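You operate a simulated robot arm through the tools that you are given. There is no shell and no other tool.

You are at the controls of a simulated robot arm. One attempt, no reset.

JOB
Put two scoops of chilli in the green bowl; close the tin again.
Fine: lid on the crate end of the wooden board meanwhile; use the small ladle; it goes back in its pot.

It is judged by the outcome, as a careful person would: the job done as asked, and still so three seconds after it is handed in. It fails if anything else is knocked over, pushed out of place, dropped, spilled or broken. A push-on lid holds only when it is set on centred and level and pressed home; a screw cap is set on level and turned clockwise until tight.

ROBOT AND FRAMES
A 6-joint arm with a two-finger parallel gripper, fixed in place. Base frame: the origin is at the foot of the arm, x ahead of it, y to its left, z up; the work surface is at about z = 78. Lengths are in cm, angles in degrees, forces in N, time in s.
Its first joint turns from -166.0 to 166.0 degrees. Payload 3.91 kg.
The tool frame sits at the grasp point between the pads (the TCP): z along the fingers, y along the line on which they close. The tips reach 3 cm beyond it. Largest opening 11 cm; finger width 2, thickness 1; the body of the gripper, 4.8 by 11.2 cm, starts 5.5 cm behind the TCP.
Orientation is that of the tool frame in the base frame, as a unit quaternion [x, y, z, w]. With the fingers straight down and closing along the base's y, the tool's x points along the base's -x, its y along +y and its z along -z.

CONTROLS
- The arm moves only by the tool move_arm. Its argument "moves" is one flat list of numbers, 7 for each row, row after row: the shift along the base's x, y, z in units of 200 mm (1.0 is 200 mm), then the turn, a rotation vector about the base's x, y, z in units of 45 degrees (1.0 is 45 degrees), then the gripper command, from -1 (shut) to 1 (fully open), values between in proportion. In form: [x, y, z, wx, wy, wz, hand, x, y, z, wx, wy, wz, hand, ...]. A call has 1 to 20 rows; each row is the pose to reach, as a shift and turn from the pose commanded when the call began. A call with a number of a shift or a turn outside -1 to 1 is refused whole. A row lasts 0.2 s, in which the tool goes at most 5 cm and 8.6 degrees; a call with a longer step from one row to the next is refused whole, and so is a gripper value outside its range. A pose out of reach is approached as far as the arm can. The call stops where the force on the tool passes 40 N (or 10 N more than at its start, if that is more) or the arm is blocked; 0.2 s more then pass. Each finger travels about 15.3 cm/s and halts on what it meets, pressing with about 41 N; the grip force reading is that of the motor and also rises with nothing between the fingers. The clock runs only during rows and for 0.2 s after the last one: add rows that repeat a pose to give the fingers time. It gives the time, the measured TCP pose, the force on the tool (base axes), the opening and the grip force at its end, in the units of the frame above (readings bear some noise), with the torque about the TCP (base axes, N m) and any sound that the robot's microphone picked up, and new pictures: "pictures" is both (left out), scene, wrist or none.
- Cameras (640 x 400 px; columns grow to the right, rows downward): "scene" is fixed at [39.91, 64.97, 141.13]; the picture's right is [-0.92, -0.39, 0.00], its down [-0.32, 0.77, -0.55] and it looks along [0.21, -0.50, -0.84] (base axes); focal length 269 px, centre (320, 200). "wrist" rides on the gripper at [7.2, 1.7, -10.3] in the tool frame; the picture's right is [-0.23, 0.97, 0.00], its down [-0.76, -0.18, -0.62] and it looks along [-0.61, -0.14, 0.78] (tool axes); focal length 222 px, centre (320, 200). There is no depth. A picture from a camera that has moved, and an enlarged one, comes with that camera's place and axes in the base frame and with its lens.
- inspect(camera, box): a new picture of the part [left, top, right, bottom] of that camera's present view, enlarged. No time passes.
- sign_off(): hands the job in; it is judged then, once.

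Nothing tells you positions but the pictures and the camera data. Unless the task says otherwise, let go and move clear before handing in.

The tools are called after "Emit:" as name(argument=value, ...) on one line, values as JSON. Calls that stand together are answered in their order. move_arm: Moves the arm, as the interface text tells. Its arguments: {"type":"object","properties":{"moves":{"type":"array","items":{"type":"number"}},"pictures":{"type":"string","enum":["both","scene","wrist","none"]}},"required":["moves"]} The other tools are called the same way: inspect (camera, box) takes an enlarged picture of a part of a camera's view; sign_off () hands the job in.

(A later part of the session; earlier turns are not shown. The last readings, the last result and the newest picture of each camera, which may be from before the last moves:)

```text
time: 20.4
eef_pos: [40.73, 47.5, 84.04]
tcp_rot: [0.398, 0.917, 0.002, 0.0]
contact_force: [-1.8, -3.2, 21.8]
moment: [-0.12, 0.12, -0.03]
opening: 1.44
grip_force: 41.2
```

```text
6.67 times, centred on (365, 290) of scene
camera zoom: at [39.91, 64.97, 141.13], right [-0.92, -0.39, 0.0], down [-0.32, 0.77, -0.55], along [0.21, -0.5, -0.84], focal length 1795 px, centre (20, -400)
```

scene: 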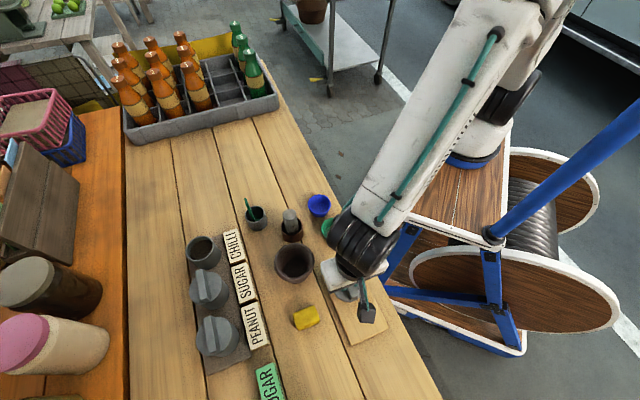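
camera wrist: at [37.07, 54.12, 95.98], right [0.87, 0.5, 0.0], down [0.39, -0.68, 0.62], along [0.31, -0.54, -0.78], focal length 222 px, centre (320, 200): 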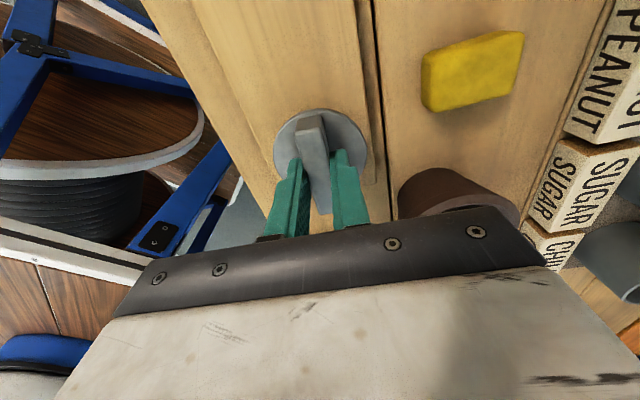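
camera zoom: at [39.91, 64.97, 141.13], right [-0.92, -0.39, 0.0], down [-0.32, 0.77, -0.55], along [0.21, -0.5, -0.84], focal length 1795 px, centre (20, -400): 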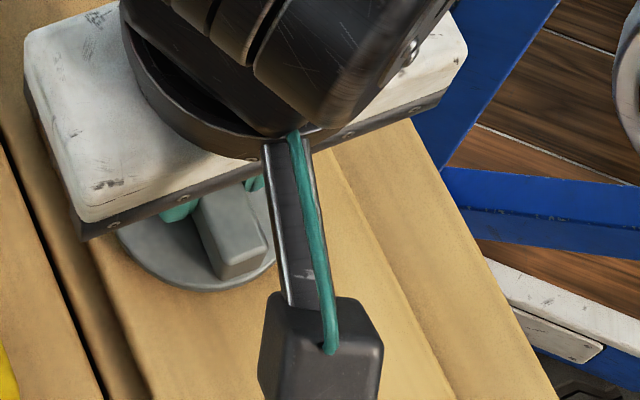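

Contact: 22 N at z ≈ 84.05, so the lid rests on the board. I'll ease off, open the fingers part way and rise.

Emit:
move_arm(moves=[0, 0, 0.003, 0, 0, 0, -1, 0, 0, 0.003, 0, 0, 0, -0.1, 0, 0, 0.003, 0, 0, 0, -0.1, 0, 0, 0.003, 0, 0, 0, -0.1, 0, 0, 0.1, 0, 0, 0, -0.1, 0, 0, 0.3, 0, 0, 0, -0.1, 0, 0, 0.5, 0, 0, 0, 0.0, 0, 0, 0.7, 0, 0, 0, 0.0, 0, 0, 0.9, 0, 0, 0, 0, 0, 0, 0.9, 0, 0, 0, 0])

Emit:
inspect(camera="scene", box=[260, 200, 420, 320])

Emit:
inspect(camera="wrist", box=[160, 0, 480, 240])

```text
time: 22.6
eef_pos: [40.81, 47.56, 101.98]
tcp_rot: [0.399, 0.917, 0.0, 0.0]
contact_force: [-0.9, 0.0, -0.4]
moment: [-0.02, 0.0, 0.02]
opening: 5.51
grip_force: 0.1
camera wrist: at [37.1, 54.04, 112.35], right [0.87, 0.5, 0.0], down [0.39, -0.68, 0.62], along [0.31, -0.54, -0.78], focal length 222 px, centre (320, 200)
```

scene: 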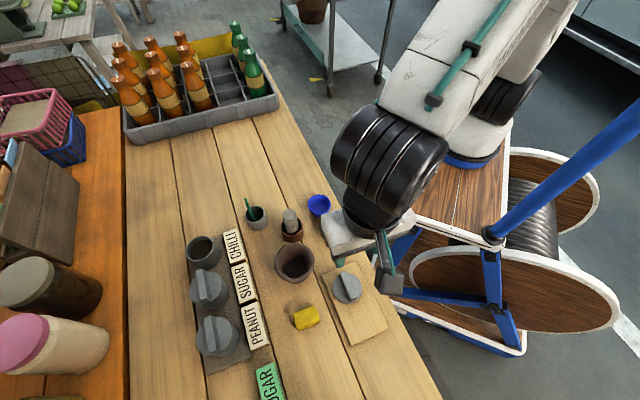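
wrist: 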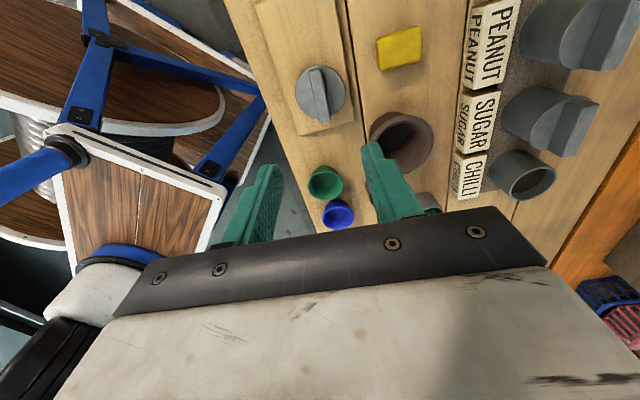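

```text
3.33 times, centred on (340, 260) of scene
camera zoom: at [39.91, 64.97, 141.13], right [-0.92, -0.39, 0.0], down [-0.32, 0.77, -0.55], along [0.21, -0.5, -0.84], focal length 898 px, centre (253, 0)
```

zoom: 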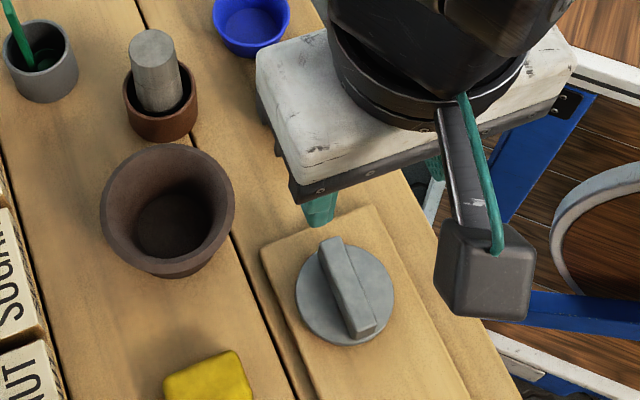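

```text
1.67 times, centred on (320, 120) of wrist
camera zoom: at [37.1, 54.04, 112.35], right [0.87, 0.5, 0.0], down [0.39, -0.68, 0.62], along [0.31, -0.54, -0.78], focal length 370 px, centre (320, 333)
```

zoom: 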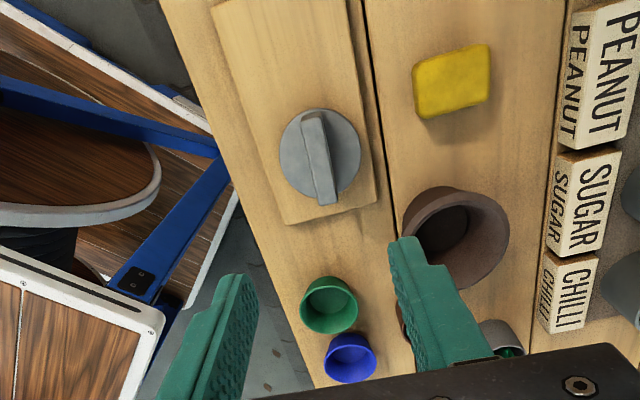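

The lid sits centred on the board's crate end. Next is the small ladle: I'll go over the grey pot near (68, 40.4) at a safe height to see how its handle and bowl are oriented.

Emit:
move_arm(moves=[0.2, -0.04, 0, 0, 0, 0, 0.3, 0.4, -0.08, 0, 0, 0, 0, 0.3, 0.6, -0.12, 0, 0, 0, 0, 0.3, 0.8, -0.16, 0, 0, 0, 0, 0.3, 1.0, -0.2, 0, 0, 0, 0, 0.3], pictures="none")

Emit:
move_arm(moves=[0.15, -0.02, 0, 0, 0, 0, 0.3, 0.3, -0.04, 0, 0, 0, 0, 0.3, 0.3, -0.04, 0, 0, 0, 0, 0.3])

Emit:
inspect(camera="wrist", box=[240, 0, 480, 180])

```text
time: 23.8
eef_pos: [60.72, 43.42, 102.05]
tcp_rot: [0.398, 0.917, 0.0, 0.0]
contact_force: [-0.8, 0.4, 0.1]
moment: [0.0, 0.0, -0.02]
opening: 7.15
grip_force: 0.1
```

```text
time: 24.6
eef_pos: [66.76, 42.69, 102.0]
tcp_rot: [0.399, 0.917, 0.0, -0.001]
contact_force: [0.5, 0.0, -0.3]
moment: [-0.03, 0.0, -0.03]
opening: 7.17
grip_force: 0.0
camera wrist: at [63.08, 49.24, 112.41], right [0.87, 0.5, 0.0], down [0.39, -0.68, 0.62], along [0.31, -0.54, -0.78], focal length 222 px, centre (320, 200)
```

scene: 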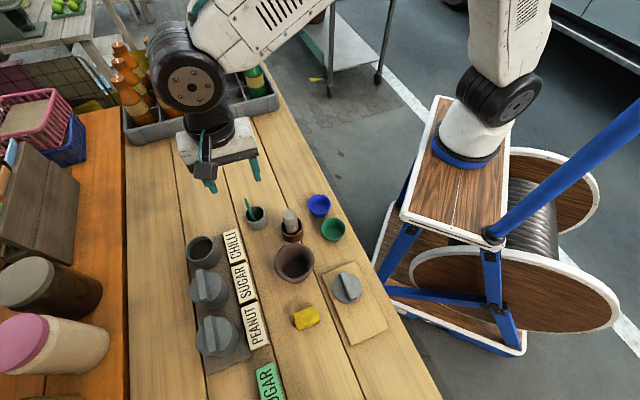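
wrist: 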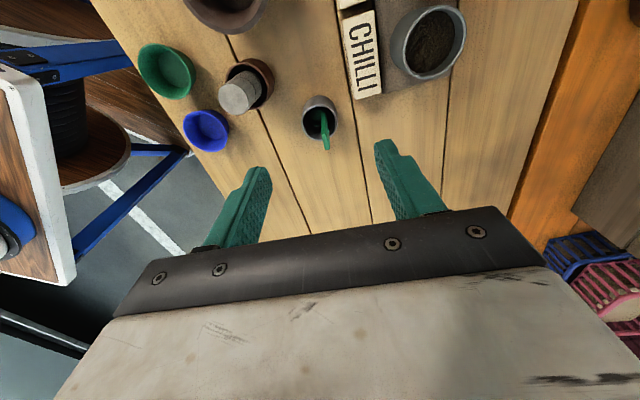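

```text
2.22 times, centred on (360, 90) of wrist
camera zoom: at [63.08, 49.24, 112.41], right [0.87, 0.5, 0.0], down [0.39, -0.68, 0.62], along [0.31, -0.54, -0.78], focal length 494 px, centre (231, 444)
```

zoom: 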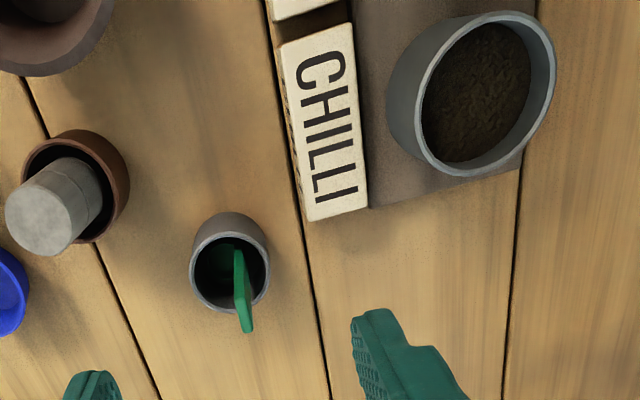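

Emit:
inspect(camera="wrist", box=[290, 85, 350, 155])

Emit:
inspect(camera="wrist", box=[380, 0, 480, 85])

Emit:
inspect(camera="scene", box=[235, 190, 280, 235])

```text
5.71 times, centred on (320, 120) of wrist
camera zoom: at [63.08, 49.24, 112.41], right [0.87, 0.5, 0.0], down [0.39, -0.68, 0.62], along [0.31, -0.54, -0.78], focal length 1269 px, centre (320, 657)
```

zoom: 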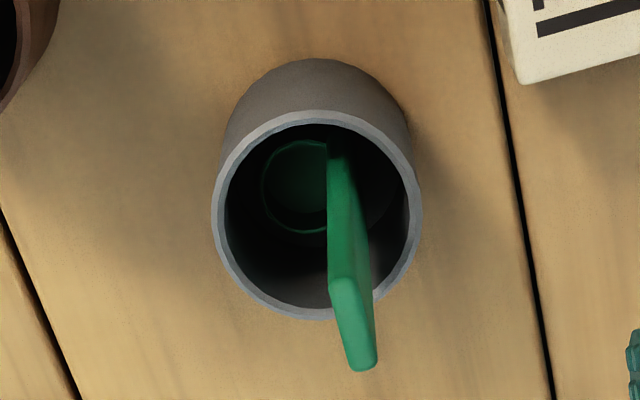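

```text
4.71 times, centred on (430, 42) of wrist
camera zoom: at [63.08, 49.24, 112.41], right [0.87, 0.5, 0.0], down [0.39, -0.68, 0.62], along [0.31, -0.54, -0.78], focal length 1045 px, centre (-198, 941)
```

zoom: 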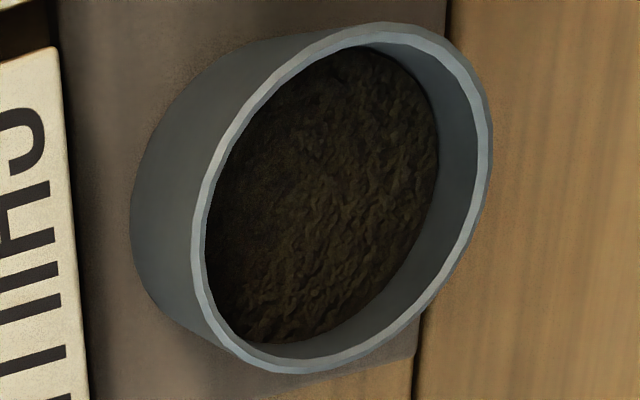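

```text
8.89 times, centred on (258, 212) of scene
camera zoom: at [39.91, 64.97, 141.13], right [-0.92, -0.39, 0.0], down [-0.32, 0.77, -0.55], along [0.21, -0.5, -0.84], focal length 2394 px, centre (876, 89)
```

zoom: 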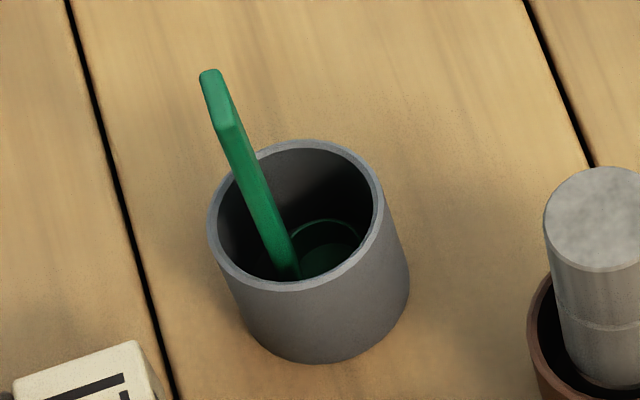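

I can see the ladle: a small cup at the bottom with a flat upright handle whose tip is near (68.6, 40.8, 89.3), thin across the gripper's closing line. I'll hover right above it and check alignment.

Emit:
move_arm(moves=[0.05, -0.05, -0.1, 0, 0, -0.03, 0.3, 0.0975, -0.098, -0.25, 0, 0, -0.055, 0.3, 0.0975, -0.098, -0.4, 0, 0, -0.055, 0.3, 0.0975, -0.098, -0.43, 0, 0, -0.055, 0.3])

Emit:
inspect(camera="wrist", box=[230, 100, 430, 220])

Emit:
inspect(camera="scene", box=[210, 160, 310, 240])

```text
time: 25.6
eef_pos: [68.65, 40.77, 93.35]
tcp_rot: [0.419, 0.908, 0.0, 0.0]
contact_force: [0.7, 0.1, -0.1]
moment: [0.04, 0.01, 0.01]
opening: 7.15
grip_force: 0.1
camera wrist: at [65.31, 47.46, 103.75], right [0.89, 0.46, 0.0], down [0.36, -0.69, 0.62], along [0.29, -0.55, -0.78], focal length 222 px, centre (320, 200)
```

scene: 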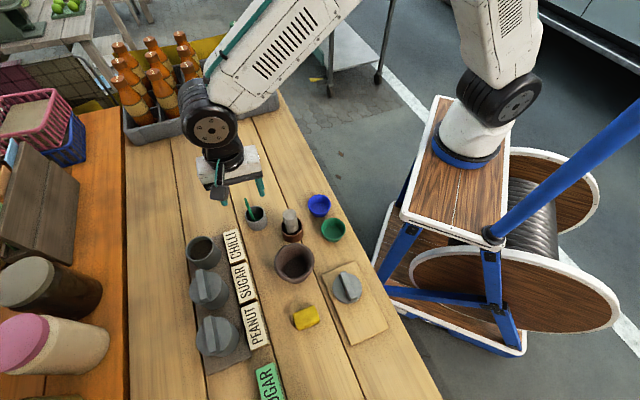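
wrist: 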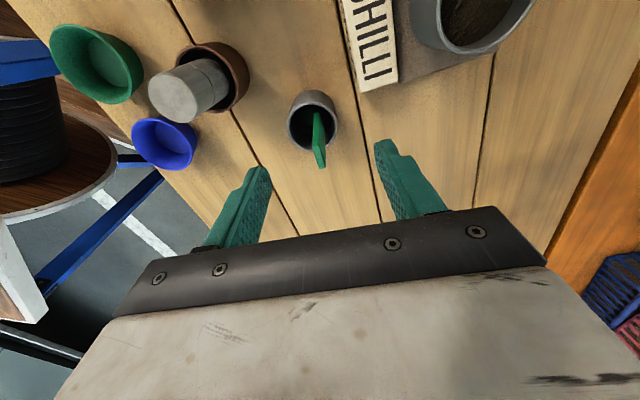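

```text
3.20 times, centred on (330, 160) of wrist
camera zoom: at [65.31, 47.46, 103.75], right [0.89, 0.46, 0.0], down [0.36, -0.69, 0.62], along [0.29, -0.55, -0.78], focal length 711 px, centre (288, 328)
```

zoom: 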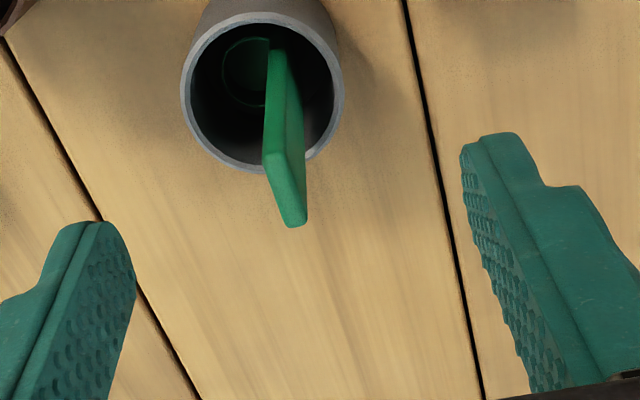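

```text
5.00 times, centred on (260, 200) of scene
camera zoom: at [39.91, 64.97, 141.13], right [-0.92, -0.39, 0.0], down [-0.32, 0.77, -0.55], along [0.21, -0.5, -0.84], focal length 1346 px, centre (620, 200)
```

zoom: 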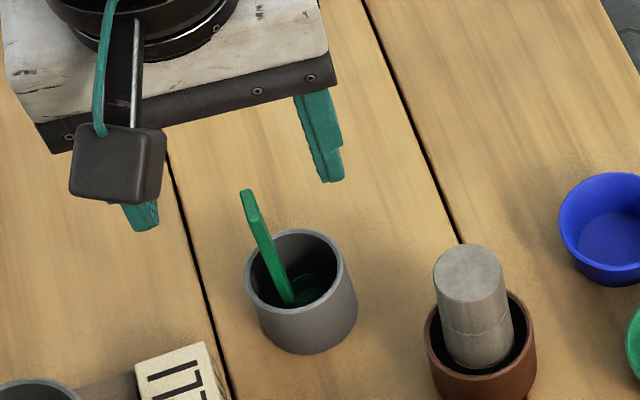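

The handle is exactly on the gripper's axis. I'll lower to z ≈ 87.8 (tips above the pot's rim) and close.

Emit:
move_arm(moves=[0, 0, -0.1, 0, 0, 0, 0.3, 0, 0, -0.2, 0, 0, 0, 0.3, 0, 0, -0.285, 0, 0, 0, 0.3, 0, 0, -0.285, 0, 0, 0, 0.3, 0, 0, -0.285, 0, 0, 0, -0.5, 0, 0, -0.285, 0, 0, 0, -1, 0, 0, -0.285, 0, 0, 0, -1, 0, 0, -0.285, 0, 0, 0, -1])

Emit:
inspect(camera="wrist", box=[230, 60, 430, 220])

Emit:
inspect(camera="scene", box=[210, 160, 310, 240])

```text
time: 27.4
eef_pos: [68.76, 40.86, 87.7]
tcp_rot: [0.419, 0.908, 0.0, 0.0]
contact_force: [0.1, -0.3, 0.4]
moment: [0.03, -0.01, 0.0]
opening: 0.51
grip_force: 41.1
camera wrist: at [65.34, 47.49, 98.07], right [0.89, 0.46, 0.0], down [0.36, -0.69, 0.62], along [0.29, -0.55, -0.78], focal length 222 px, centre (320, 200)
```

scene: 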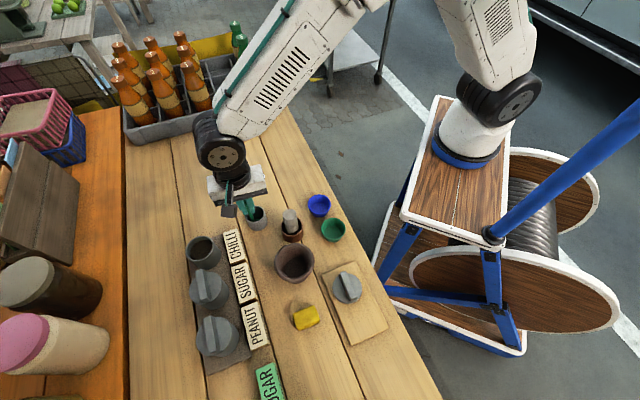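
wrist: 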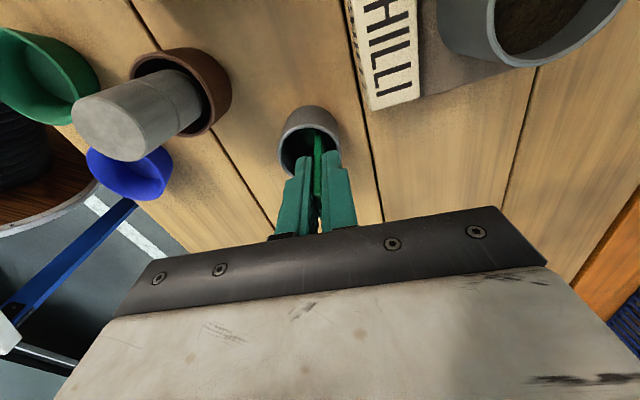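

```text
2.50 times, centred on (330, 140) of wrist
camera zoom: at [65.34, 47.49, 98.07], right [0.89, 0.46, 0.0], down [0.36, -0.69, 0.62], along [0.29, -0.55, -0.78], focal length 555 px, centre (295, 350)
```

zoom: 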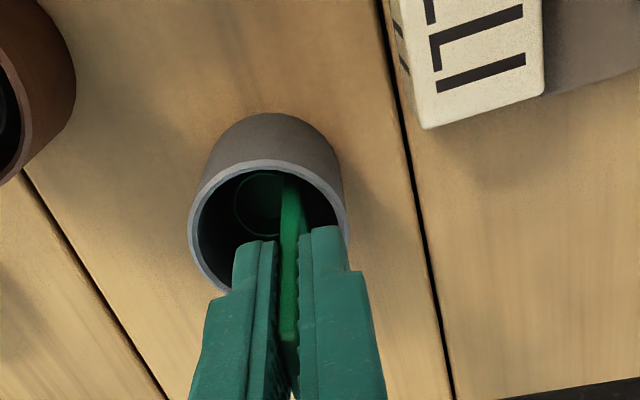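

```text
5.00 times, centred on (260, 200) of scene
camera zoom: at [39.91, 64.97, 141.13], right [-0.92, -0.39, 0.0], down [-0.32, 0.77, -0.55], along [0.21, -0.5, -0.84], focal length 1346 px, centre (620, 200)
```

zoom: 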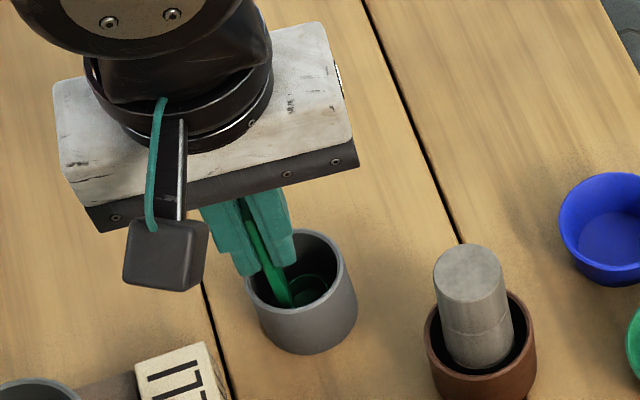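

The ladle's handle is gripped (0.51 cm). I've noted this return pose: (68.65, 40.72, 87.8). Lifting straight up to look at the ladle.

Emit:
move_arm(moves=[0, 0, 0.05, 0, 0, 0, -1, 0, 0, 0.15, 0, 0, 0, -1, 0, 0, 0.3, 0, 0, 0, -1, 0, 0, 0.5, 0, 0, 0, -1, 0, 0, 0.6, 0, 0, 0, -1, 0, 0, 0.6, 0, 0, 0, -1])

Emit:
inspect(camera="wrist", box=[250, 60, 390, 220])

Emit:
inspect(camera="scene", box=[190, 130, 290, 240])

```text
time: 28.8
eef_pos: [68.84, 40.73, 99.73]
tcp_rot: [0.419, 0.908, 0.0, 0.001]
contact_force: [0.1, 0.4, -0.6]
moment: [0.01, 0.01, -0.01]
opening: 0.48
grip_force: 41.0
camera wrist: at [65.37, 47.47, 110.09], right [0.89, 0.46, 0.0], down [0.36, -0.69, 0.62], along [0.29, -0.55, -0.78], focal length 222 px, centre (320, 200)
```

scene: 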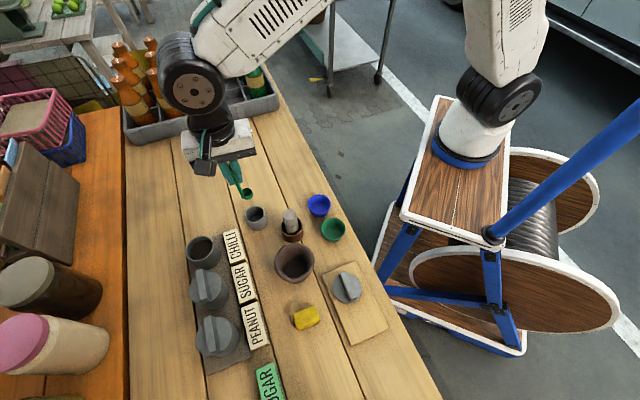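
wrist: 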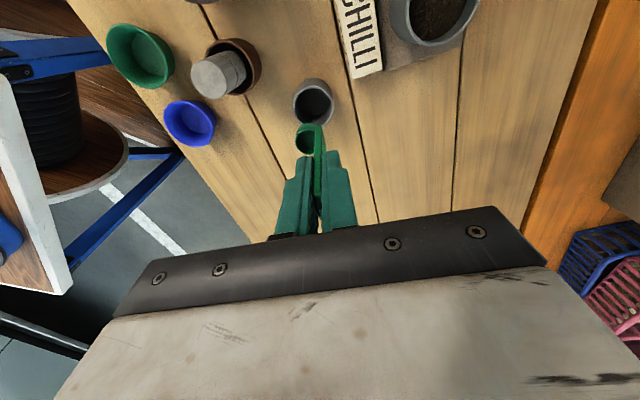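

```text
2.50 times, centred on (320, 140) of wrist
camera zoom: at [65.37, 47.47, 110.09], right [0.89, 0.46, 0.0], down [0.36, -0.69, 0.62], along [0.29, -0.55, -0.78], focal length 555 px, centre (320, 350)
```

zoom: 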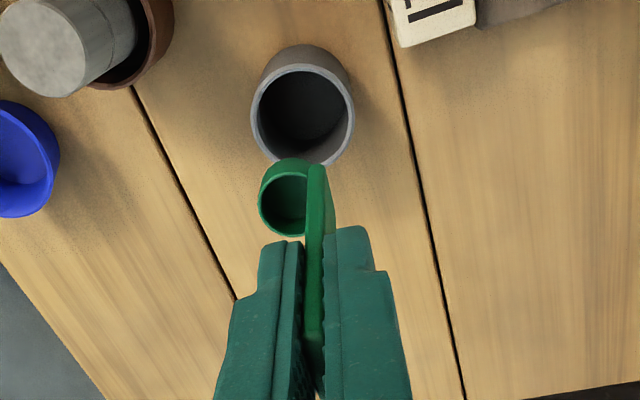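

```text
3.64 times, centred on (240, 185) of scene
camera zoom: at [39.91, 64.97, 141.13], right [-0.92, -0.39, 0.0], down [-0.32, 0.77, -0.55], along [0.21, -0.5, -0.84], focal length 979 px, centre (611, 254)
```

zoom: 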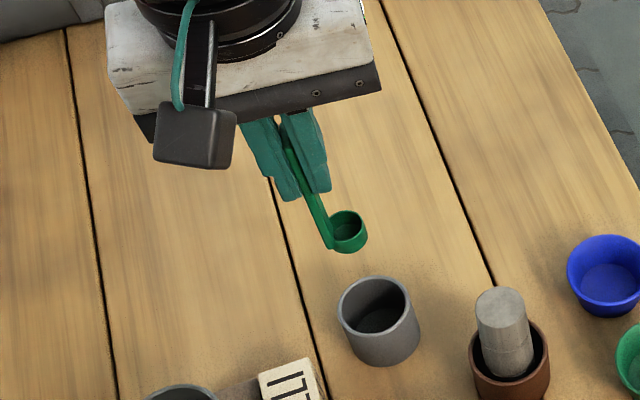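

The ladle is a small cup about 2 cm wide, its centre roughly 7.3 cm below and 1.2 cm to the base side of the grasp point. I'll carry it over the open tin at (73.9, 53.6) and check alignment before dipping.

Emit:
move_arm(moves=[0.08, 0.16, 0, 0, 0, 0, -1, 0.17, 0.34, 0, 0, 0, 0, -1, 0.25, 0.52, 0, 0, 0, 0, -1, 0.3385, 0.6855, 0, 0, 0, 0, -1, 0.3385, 0.6855, -0.1, 0, 0, 0, -1, 0.3385, 0.6855, -0.1, 0, 0, 0, -1])

Emit:
inspect(camera="wrist", box=[230, 40, 430, 220])

Emit:
inspect(camera="scene", box=[150, 180, 270, 280])

```text
time: 30.2
eef_pos: [75.42, 54.63, 97.64]
tcp_rot: [0.418, 0.908, 0.0, 0.0]
contact_force: [0.1, 0.3, -0.5]
moment: [-0.01, 0.0, 0.02]
opening: 0.49
grip_force: 41.0
camera wrist: at [72.1, 61.24, 108.0], right [0.89, 0.46, 0.0], down [0.36, -0.69, 0.62], along [0.29, -0.55, -0.78], focal length 222 px, centre (320, 200)
```

scene: 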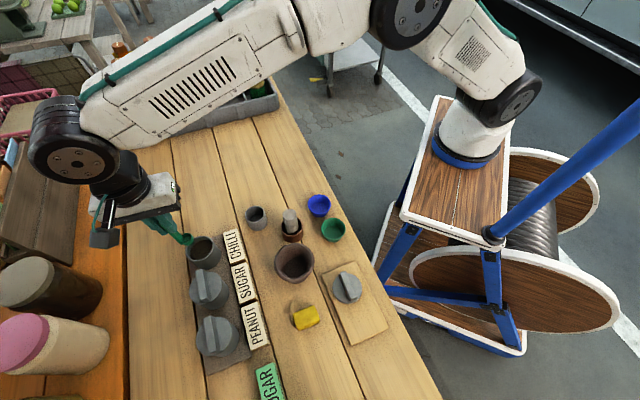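
wrist: 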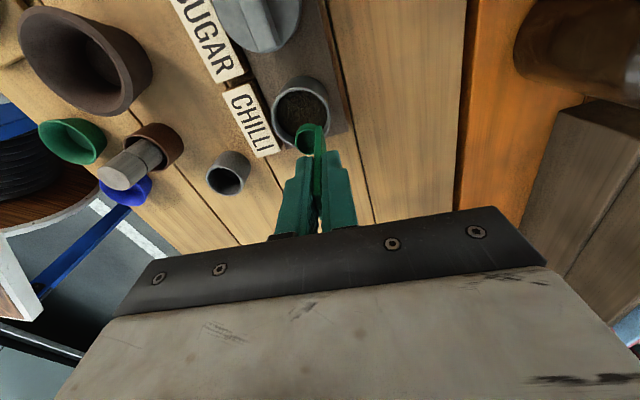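

```text
2.22 times, centred on (330, 130) of wrist
camera zoom: at [72.1, 61.24, 108.0], right [0.89, 0.46, 0.0], down [0.36, -0.69, 0.62], along [0.29, -0.55, -0.78], focal length 494 px, centre (298, 356)
```

zoom: 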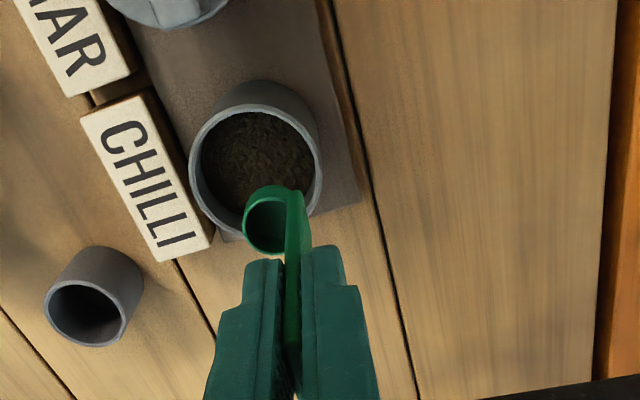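

```text
4.00 times, centred on (210, 230) of scene
camera zoom: at [39.91, 64.97, 141.13], right [-0.92, -0.39, 0.0], down [-0.32, 0.77, -0.55], along [0.21, -0.5, -0.84], focal length 1077 px, centre (760, 80)
```

zoom: 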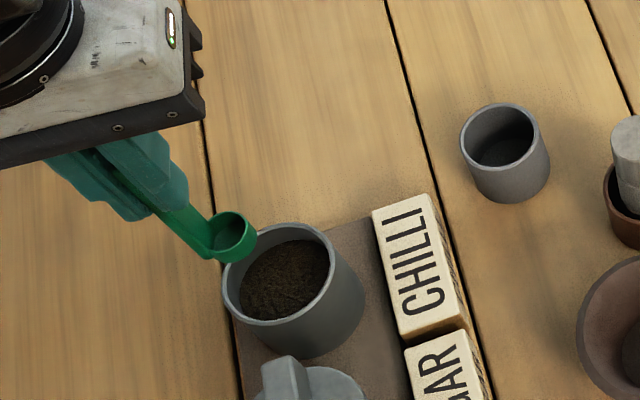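

The cup hovers over the tin as intended. I'll tilt the ladle 30° (lip towards the base) above the tin before dipping.

Emit:
move_arm(moves=[-0.035, -0.028, -0.005, 0.087, -0.101, 0, -1, -0.07, -0.055, -0.01, 0.173, -0.203, 0, -1, -0.105, -0.08, -0.017, 0.26, -0.304, 0, -1, -0.14, -0.108, -0.025, 0.347, -0.406, 0, -1, -0.171, -0.129, -0.0335, 0.433, -0.507, 0, -1, -0.171, -0.129, -0.0335, 0.433, -0.507, 0, -1])

Emit:
inspect(camera="wrist", box=[230, 40, 430, 220])

Emit:
inspect(camera="scene", box=[150, 180, 270, 280])

```text
time: 31.6
eef_pos: [72.05, 52.05, 96.88]
tcp_rot: [0.404, 0.877, 0.236, 0.108]
contact_force: [0.2, 0.1, -0.3]
moment: [0.02, 0.02, 0.01]
opening: 0.5
grip_force: 41.6
camera wrist: at [64.56, 55.13, 106.84], right [0.79, 0.37, 0.49], down [0.14, -0.88, 0.45], along [0.6, -0.29, -0.75], focal length 222 px, centre (320, 200)
```

scene: 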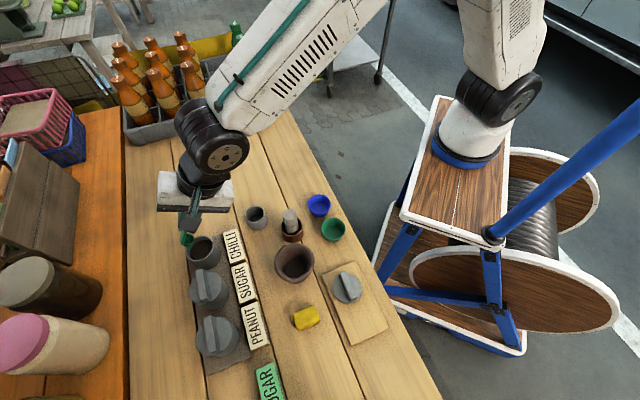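
wrist: 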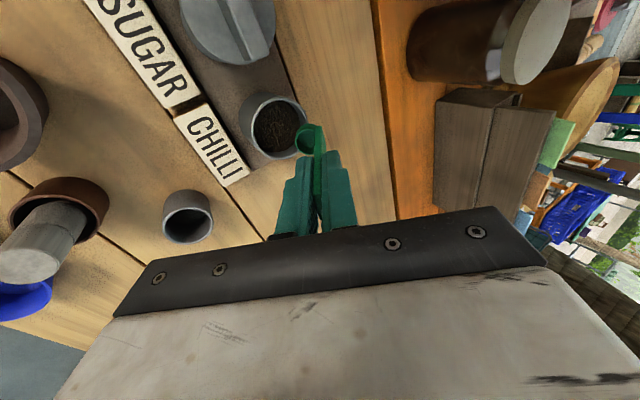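

```text
2.22 times, centred on (330, 130) of wrist
camera zoom: at [64.56, 55.13, 106.84], right [0.79, 0.37, 0.49], down [0.14, -0.88, 0.45], along [0.6, -0.29, -0.75], focal length 494 px, centre (298, 356)
```

zoom: 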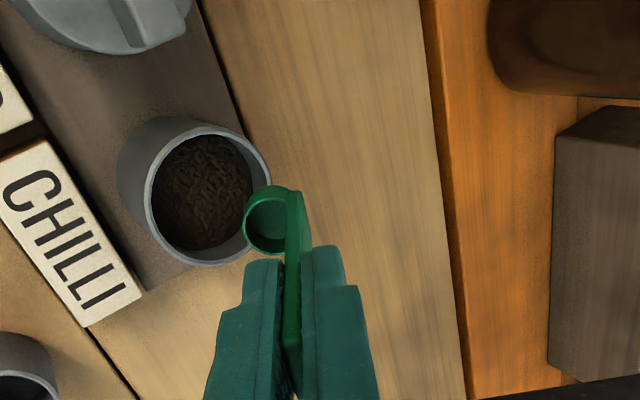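

```text
4.00 times, centred on (210, 230) of scene
camera zoom: at [39.91, 64.97, 141.13], right [-0.92, -0.39, 0.0], down [-0.32, 0.77, -0.55], along [0.21, -0.5, -0.84], focal length 1077 px, centre (760, 80)
```

zoom: 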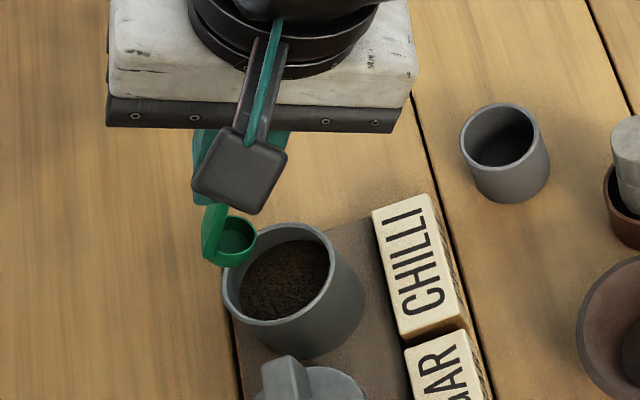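

The cup is centred over the tin and tilted. Now I'll lower it into the chilli, watching the force.

Emit:
move_arm(moves=[-0.0075, -0.0065, -0.1, 0, 0, 0, -1, -0.0075, -0.0065, -0.2, 0, 0, 0, -1, -0.0075, -0.0065, -0.28, 0, 0, 0, -1, -0.0075, -0.0065, -0.34, 0, 0, 0, -1, -0.0075, -0.0065, -0.38, 0, 0, 0, -1, -0.0075, -0.0065, -0.405, 0, 0, 0, -1, -0.0075, -0.0065, -0.405, 0, 0, 0, -1])

Emit:
inspect(camera="wrist", box=[230, 40, 430, 220])

Emit:
inspect(camera="scene", box=[150, 190, 270, 290])

```text
time: 32.9
eef_pos: [72.13, 52.1, 89.92]
tcp_rot: [0.403, 0.875, 0.243, 0.109]
contact_force: [1.7, 0.9, 8.4]
moment: [0.22, -0.39, -0.02]
opening: 0.51
grip_force: 40.9
stopped in row 6: the force on the tool passed its limit at 52 N (the readings are from after the stop); the commanded pose is now the measured one
camera wrist: at [64.56, 55.17, 99.8], right [0.78, 0.37, 0.5], down [0.14, -0.89, 0.44], along [0.61, -0.28, -0.75], focal length 222 px, centre (320, 200)
```

scene: 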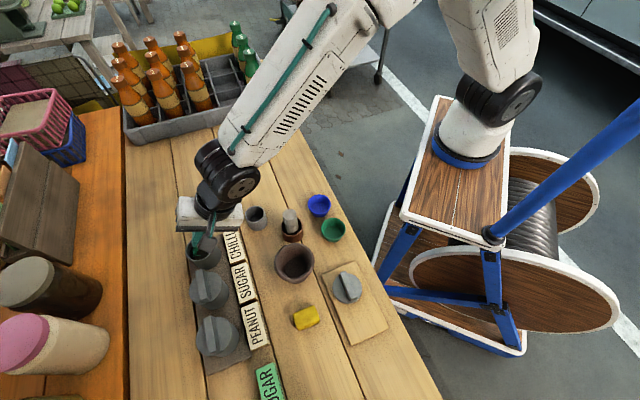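
wrist: 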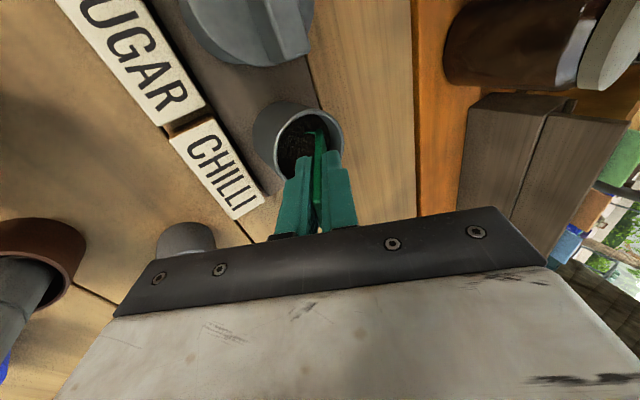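

```text
2.22 times, centred on (330, 130) of wrist
camera zoom: at [64.56, 55.17, 99.8], right [0.78, 0.37, 0.5], down [0.14, -0.89, 0.44], along [0.61, -0.28, -0.75], focal length 494 px, centre (298, 356)
```

zoom: 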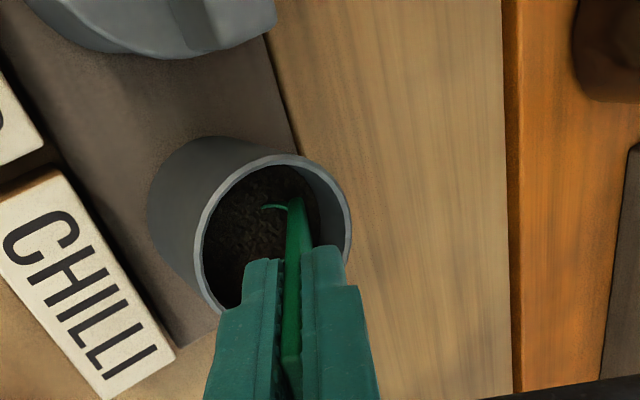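

```text
4.00 times, centred on (210, 240) of scene
camera zoom: at [39.91, 64.97, 141.13], right [-0.92, -0.39, 0.0], down [-0.32, 0.77, -0.55], along [0.21, -0.5, -0.84], focal length 1077 px, centre (760, 40)
```

zoom: 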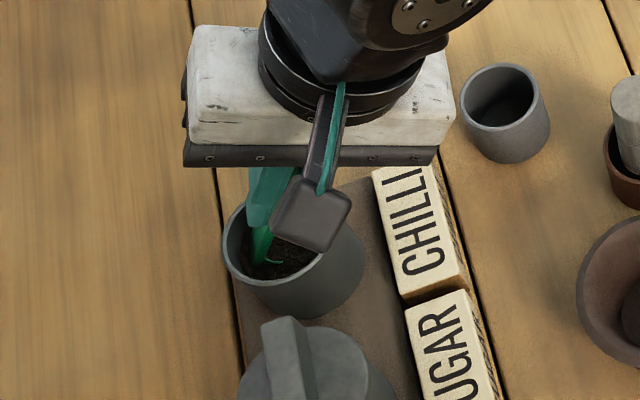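

The cup has gone into the chilli and met firm resistance at a depth of about 1.7 cm. I'll sweep it forward slightly, then level it while still in the chilli.

Emit:
move_arm(moves=[-0.0265, -0.0228, 0.0075, 0, 0, 0, -1, -0.053, -0.0455, 0.0075, 0, 0, 0, -1, -0.053, -0.0455, 0.0075, 0, 0, 0, -1, -0.0155, -0.0134, 0.0134, -0.112, 0.131, 0, -1, 0.022, 0.0188, 0.019, -0.224, 0.262, 0, -1, 0.0595, 0.051, 0.025, -0.336, 0.393, 0, -1, 0.097, 0.083, 0.031, -0.448, 0.524, 0, -1, 0.097, 0.083, 0.031, -0.448, 0.524, 0, -1])

Emit:
inspect(camera="wrist", box=[230, 40, 430, 220])

Emit:
inspect(camera="scene", box=[150, 190, 270, 290])

```text
time: 34.7
eef_pos: [74.06, 53.75, 90.45]
tcp_rot: [0.418, 0.908, -0.002, -0.003]
contact_force: [0.4, -0.8, -0.3]
moment: [-0.03, 0.02, -0.01]
opening: 0.48
grip_force: 40.4
camera wrist: at [70.71, 60.43, 100.81], right [0.89, 0.46, -0.01], down [0.36, -0.69, 0.62], along [0.28, -0.56, -0.78], focal length 222 px, centre (320, 200)
```

scene: 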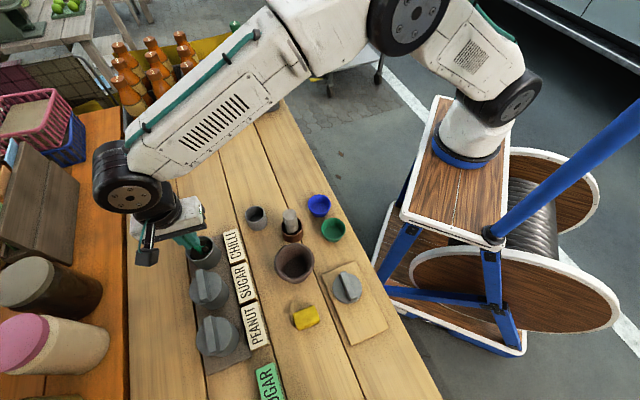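
wrist: 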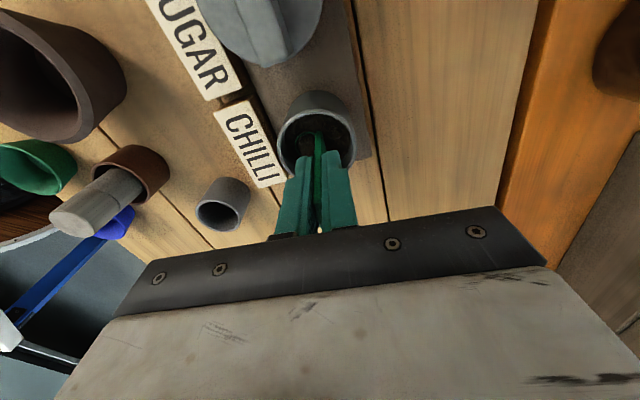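

```text
2.22 times, centred on (330, 130) of wrist
camera zoom: at [70.71, 60.43, 100.81], right [0.89, 0.46, -0.01], down [0.36, -0.69, 0.62], along [0.28, -0.56, -0.78], focal length 494 px, centre (298, 356)
```

zoom: 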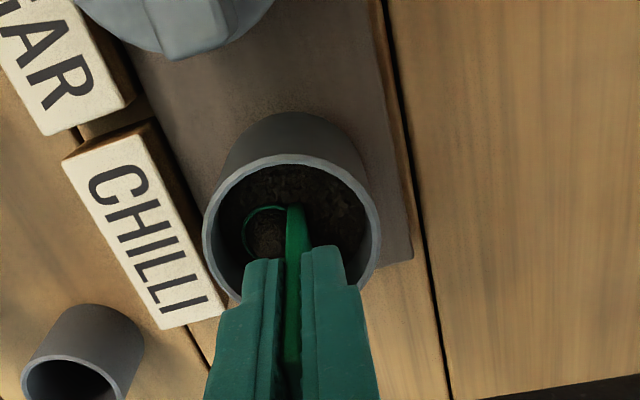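

```text
4.00 times, centred on (210, 240) of scene
camera zoom: at [39.91, 64.97, 141.13], right [-0.92, -0.39, 0.0], down [-0.32, 0.77, -0.55], along [0.21, -0.5, -0.84], focal length 1077 px, centre (760, 40)
```

zoom: 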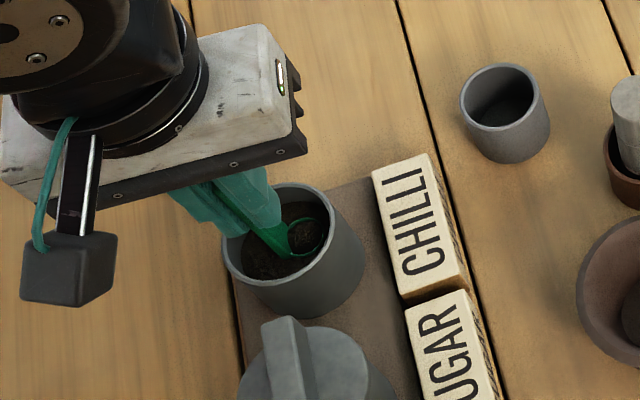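

The cup is level with chilli showing inside the ring. I'll raise it straight up gently to check how full it is.

Emit:
move_arm(moves=[0, 0, 0.03, 0, 0, 0, -1, 0, 0, 0.08, 0, 0, 0, -1, 0, 0, 0.15, 0, 0, 0, -1, 0, 0, 0.23, 0, 0, 0, -1, 0, 0, 0.32, 0, 0, 0, -1, 0, 0, 0.4, 0, 0, 0, -1, 0, 0, 0.4, 0, 0, 0, -1])

Emit:
inspect(camera="wrist", box=[270, 80, 370, 180])

Emit:
inspect(camera="scene", box=[150, 190, 250, 270])

```text
time: 36.3
eef_pos: [74.04, 53.73, 98.36]
tcp_rot: [0.418, 0.908, -0.002, -0.002]
contact_force: [-0.1, 0.7, 0.9]
moment: [-0.03, 0.03, 0.0]
opening: 0.51
grip_force: 40.9
camera wrist: at [70.69, 60.41, 108.87], right [0.89, 0.46, 0.0], down [0.36, -0.69, 0.62], along [0.28, -0.55, -0.78], focal length 222 px, centre (320, 200)
```

scene: 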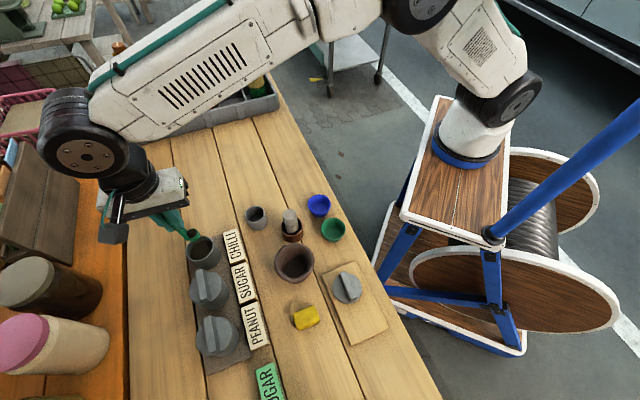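
wrist: 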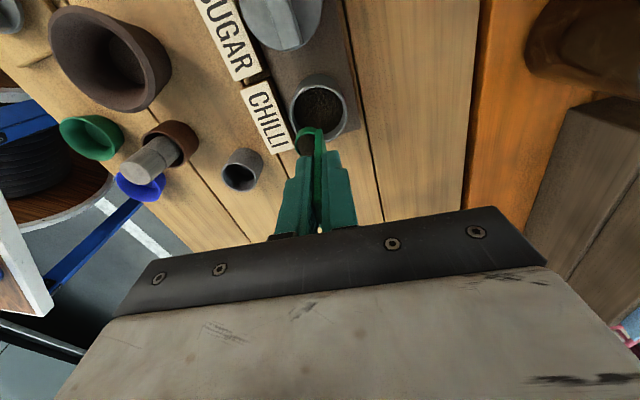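

```text
4.00 times, centred on (320, 130) of wrist
camera zoom: at [70.69, 60.41, 108.87], right [0.89, 0.46, 0.0], down [0.36, -0.69, 0.62], along [0.28, -0.55, -0.78], focal length 888 px, centre (320, 480)
```

zoom: 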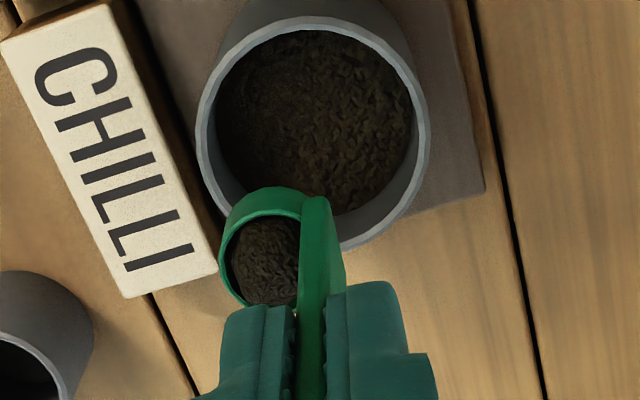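

```text
5.00 times, centred on (200, 230) of scene
camera zoom: at [39.91, 64.97, 141.13], right [-0.92, -0.39, 0.0], down [-0.32, 0.77, -0.55], along [0.21, -0.5, -0.84], focal length 1346 px, centre (920, 50)
```

zoom: 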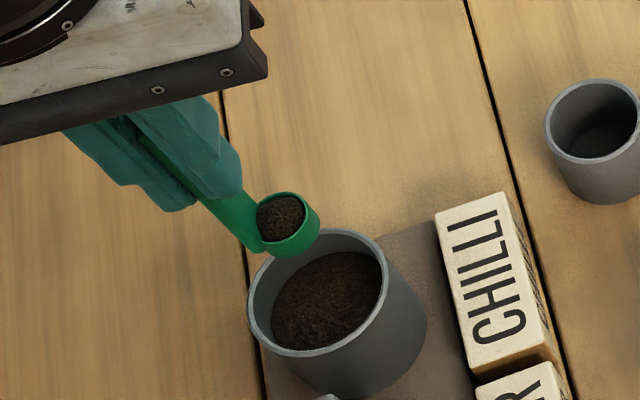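

The cup came up heaped with chilli. I'll raise it a little and carry it level and smoothly towards the green bowl, near (48.4, 36.2).

Emit:
move_arm(moves=[0, 0, 0.05, 0, 0, 0, -1, -0.02, -0.014, 0.12, 0, 0, 0, -1, -0.08, -0.054, 0.175, 0, 0, 0, -1, -0.17, -0.115, 0.175, 0, 0, 0, -1, -0.28, -0.189, 0.175, 0, 0, 0, -1, -0.4, -0.27, 0.175, 0, 0, 0, -1, -0.52, -0.351, 0.175, 0, 0, 0, -1, -0.64, -0.432, 0.175, 0, 0, 0, -1, -0.74, -0.5, 0.175, 0, 0, 0, -1, -0.82, -0.554, 0.175, 0, 0, 0, -1, -0.86, -0.581, 0.175, 0, 0, 0, -1, -0.88, -0.595, 0.175, 0, 0, 0, -1])

Emit:
inspect(camera="scene", box=[230, 110, 390, 260])

Emit:
inspect(camera="wrist", box=[220, 40, 420, 200])

```text
time: 38.9
eef_pos: [56.51, 41.86, 101.78]
tcp_rot: [0.419, 0.908, -0.002, -0.002]
contact_force: [-0.5, 0.5, -0.2]
moment: [0.01, -0.07, 0.03]
opening: 0.49
grip_force: 41.1
camera wrist: at [53.12, 48.53, 112.33], right [0.89, 0.46, -0.01], down [0.36, -0.69, 0.62], along [0.28, -0.55, -0.78], focal length 222 px, centre (320, 200)
```

scene: 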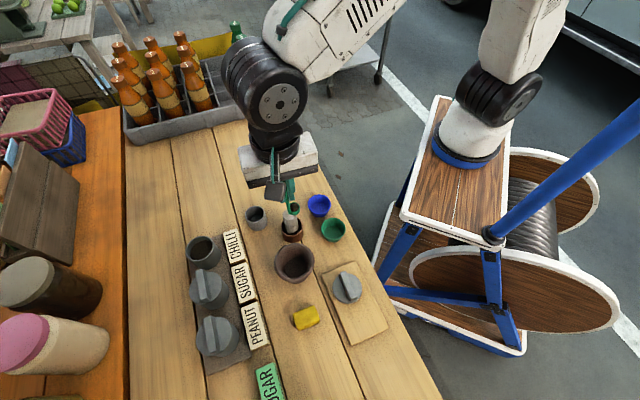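
wrist: 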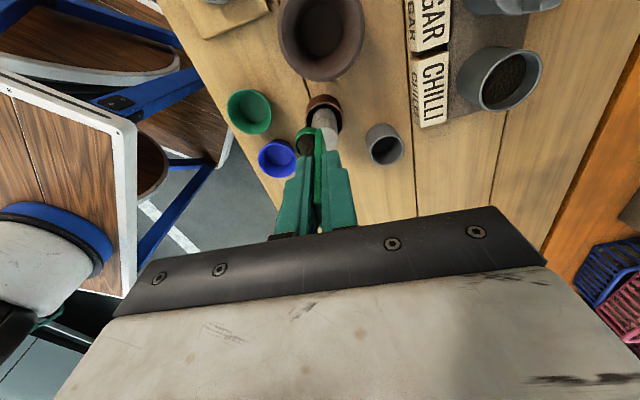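

```text
2.67 times, centred on (310, 185) of scene
camera zoom: at [39.91, 64.97, 141.13], right [-0.92, -0.39, 0.0], down [-0.32, 0.77, -0.55], along [0.21, -0.5, -0.84], focal length 718 px, centre (347, 240)
```

zoom: 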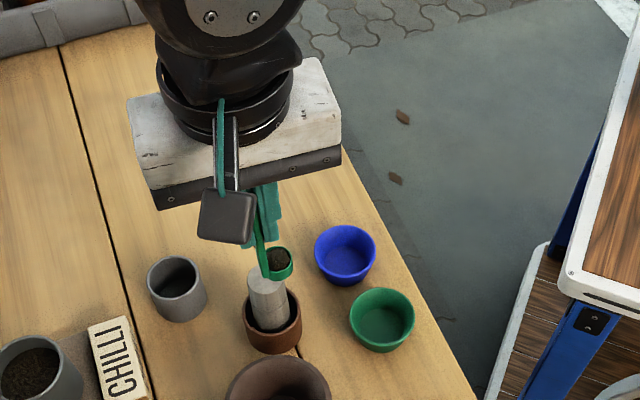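

```text
2.50 times, centred on (320, 120) of wrist
camera zoom: at [53.12, 48.53, 112.33], right [0.89, 0.46, -0.01], down [0.36, -0.69, 0.62], along [0.28, -0.55, -0.78], focal length 555 px, centre (320, 400)
```

zoom: 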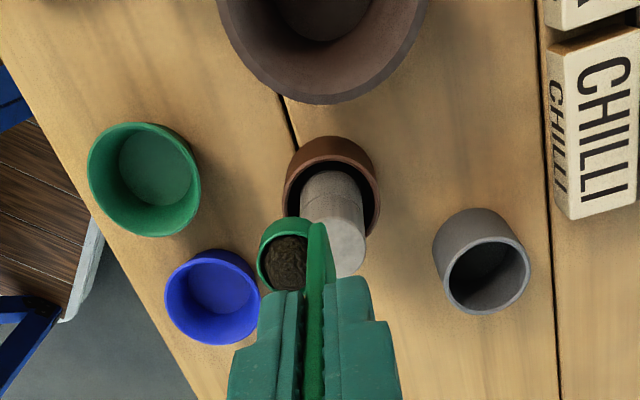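

I refine the green bowl's centre to (48.8, 36.05), rim near z = 81.3. I'll move the cup over it and lower it close to the rim, still level.

Emit:
move_arm(moves=[-0.03, -0.021, 0, 0, 0, 0, -1, -0.09, -0.063, 0, 0, 0, 0, -1, -0.17, -0.12, 0, 0, 0, 0, -1, -0.25, -0.178, 0, 0, 0, 0, -1, -0.31, -0.22, -0.02, 0, 0, 0, -1, -0.3275, -0.2325, -0.07, 0, 0, 0, -1, -0.3275, -0.2325, -0.16, 0, 0, 0, -1, -0.3275, -0.2325, -0.26, 0, 0, 0, -1, -0.3275, -0.2325, -0.36, 0, 0, 0, -1, -0.3275, -0.2325, -0.44, 0, 0, 0, -1, -0.3275, -0.2325, -0.48, 0, 0, 0, -1, -0.3275, -0.2325, -0.492, 0, 0, 0, -1, -0.3275, -0.2325, -0.492, 0, 0, 0, -1])

Emit:
inspect(camera="scene", box=[250, 150, 410, 270])

Emit:
inspect(camera="wrist", box=[220, 40, 420, 200])

```text
time: 41.7
eef_pos: [49.8, 37.18, 92.24]
tcp_rot: [0.418, 0.908, -0.002, -0.003]
contact_force: [0.4, -0.5, -0.5]
moment: [0.0, -0.02, -0.01]
opening: 0.49
grip_force: 40.9
camera wrist: at [46.51, 43.9, 102.49], right [0.89, 0.46, -0.01], down [0.36, -0.69, 0.62], along [0.28, -0.55, -0.78], focal length 222 px, centre (320, 200)
```

scene: 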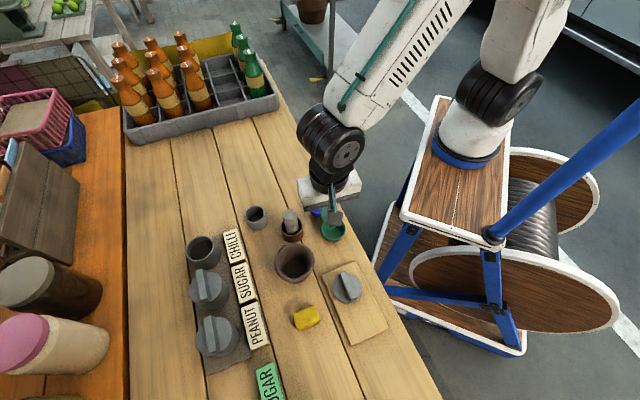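
wrist: 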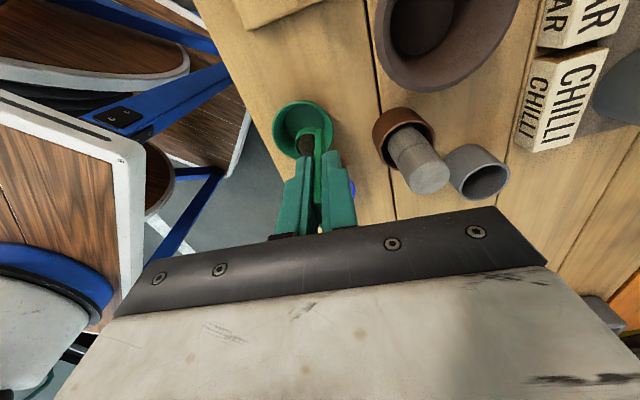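

```text
3.33 times, centred on (330, 210) of scene
camera zoom: at [39.91, 64.97, 141.13], right [-0.92, -0.39, 0.0], down [-0.32, 0.77, -0.55], along [0.21, -0.5, -0.84], focal length 898 px, centre (287, 167)
```

zoom: 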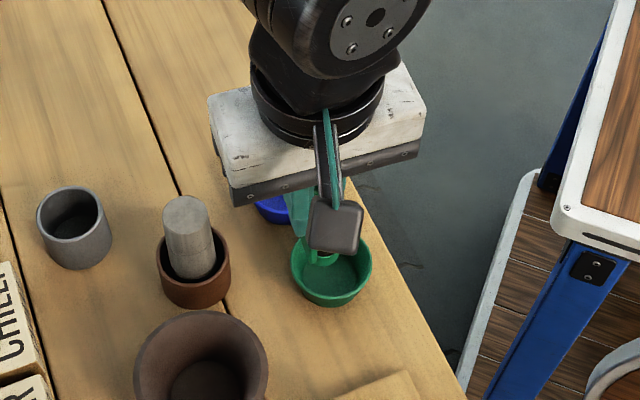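

```text
2.50 times, centred on (320, 120) of wrist
camera zoom: at [46.51, 43.9, 102.49], right [0.89, 0.46, -0.01], down [0.36, -0.69, 0.62], along [0.28, -0.55, -0.78], focal length 555 px, centre (320, 400)
```

zoom: 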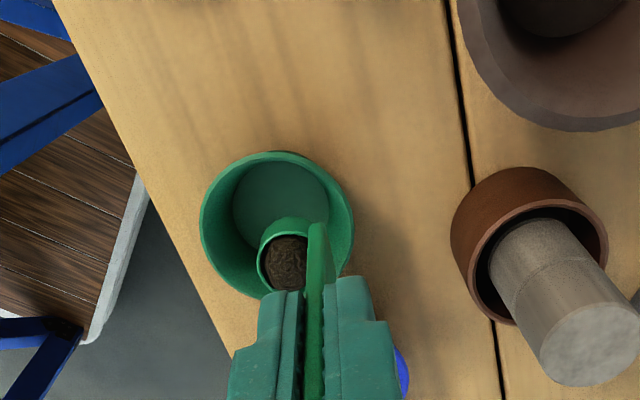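

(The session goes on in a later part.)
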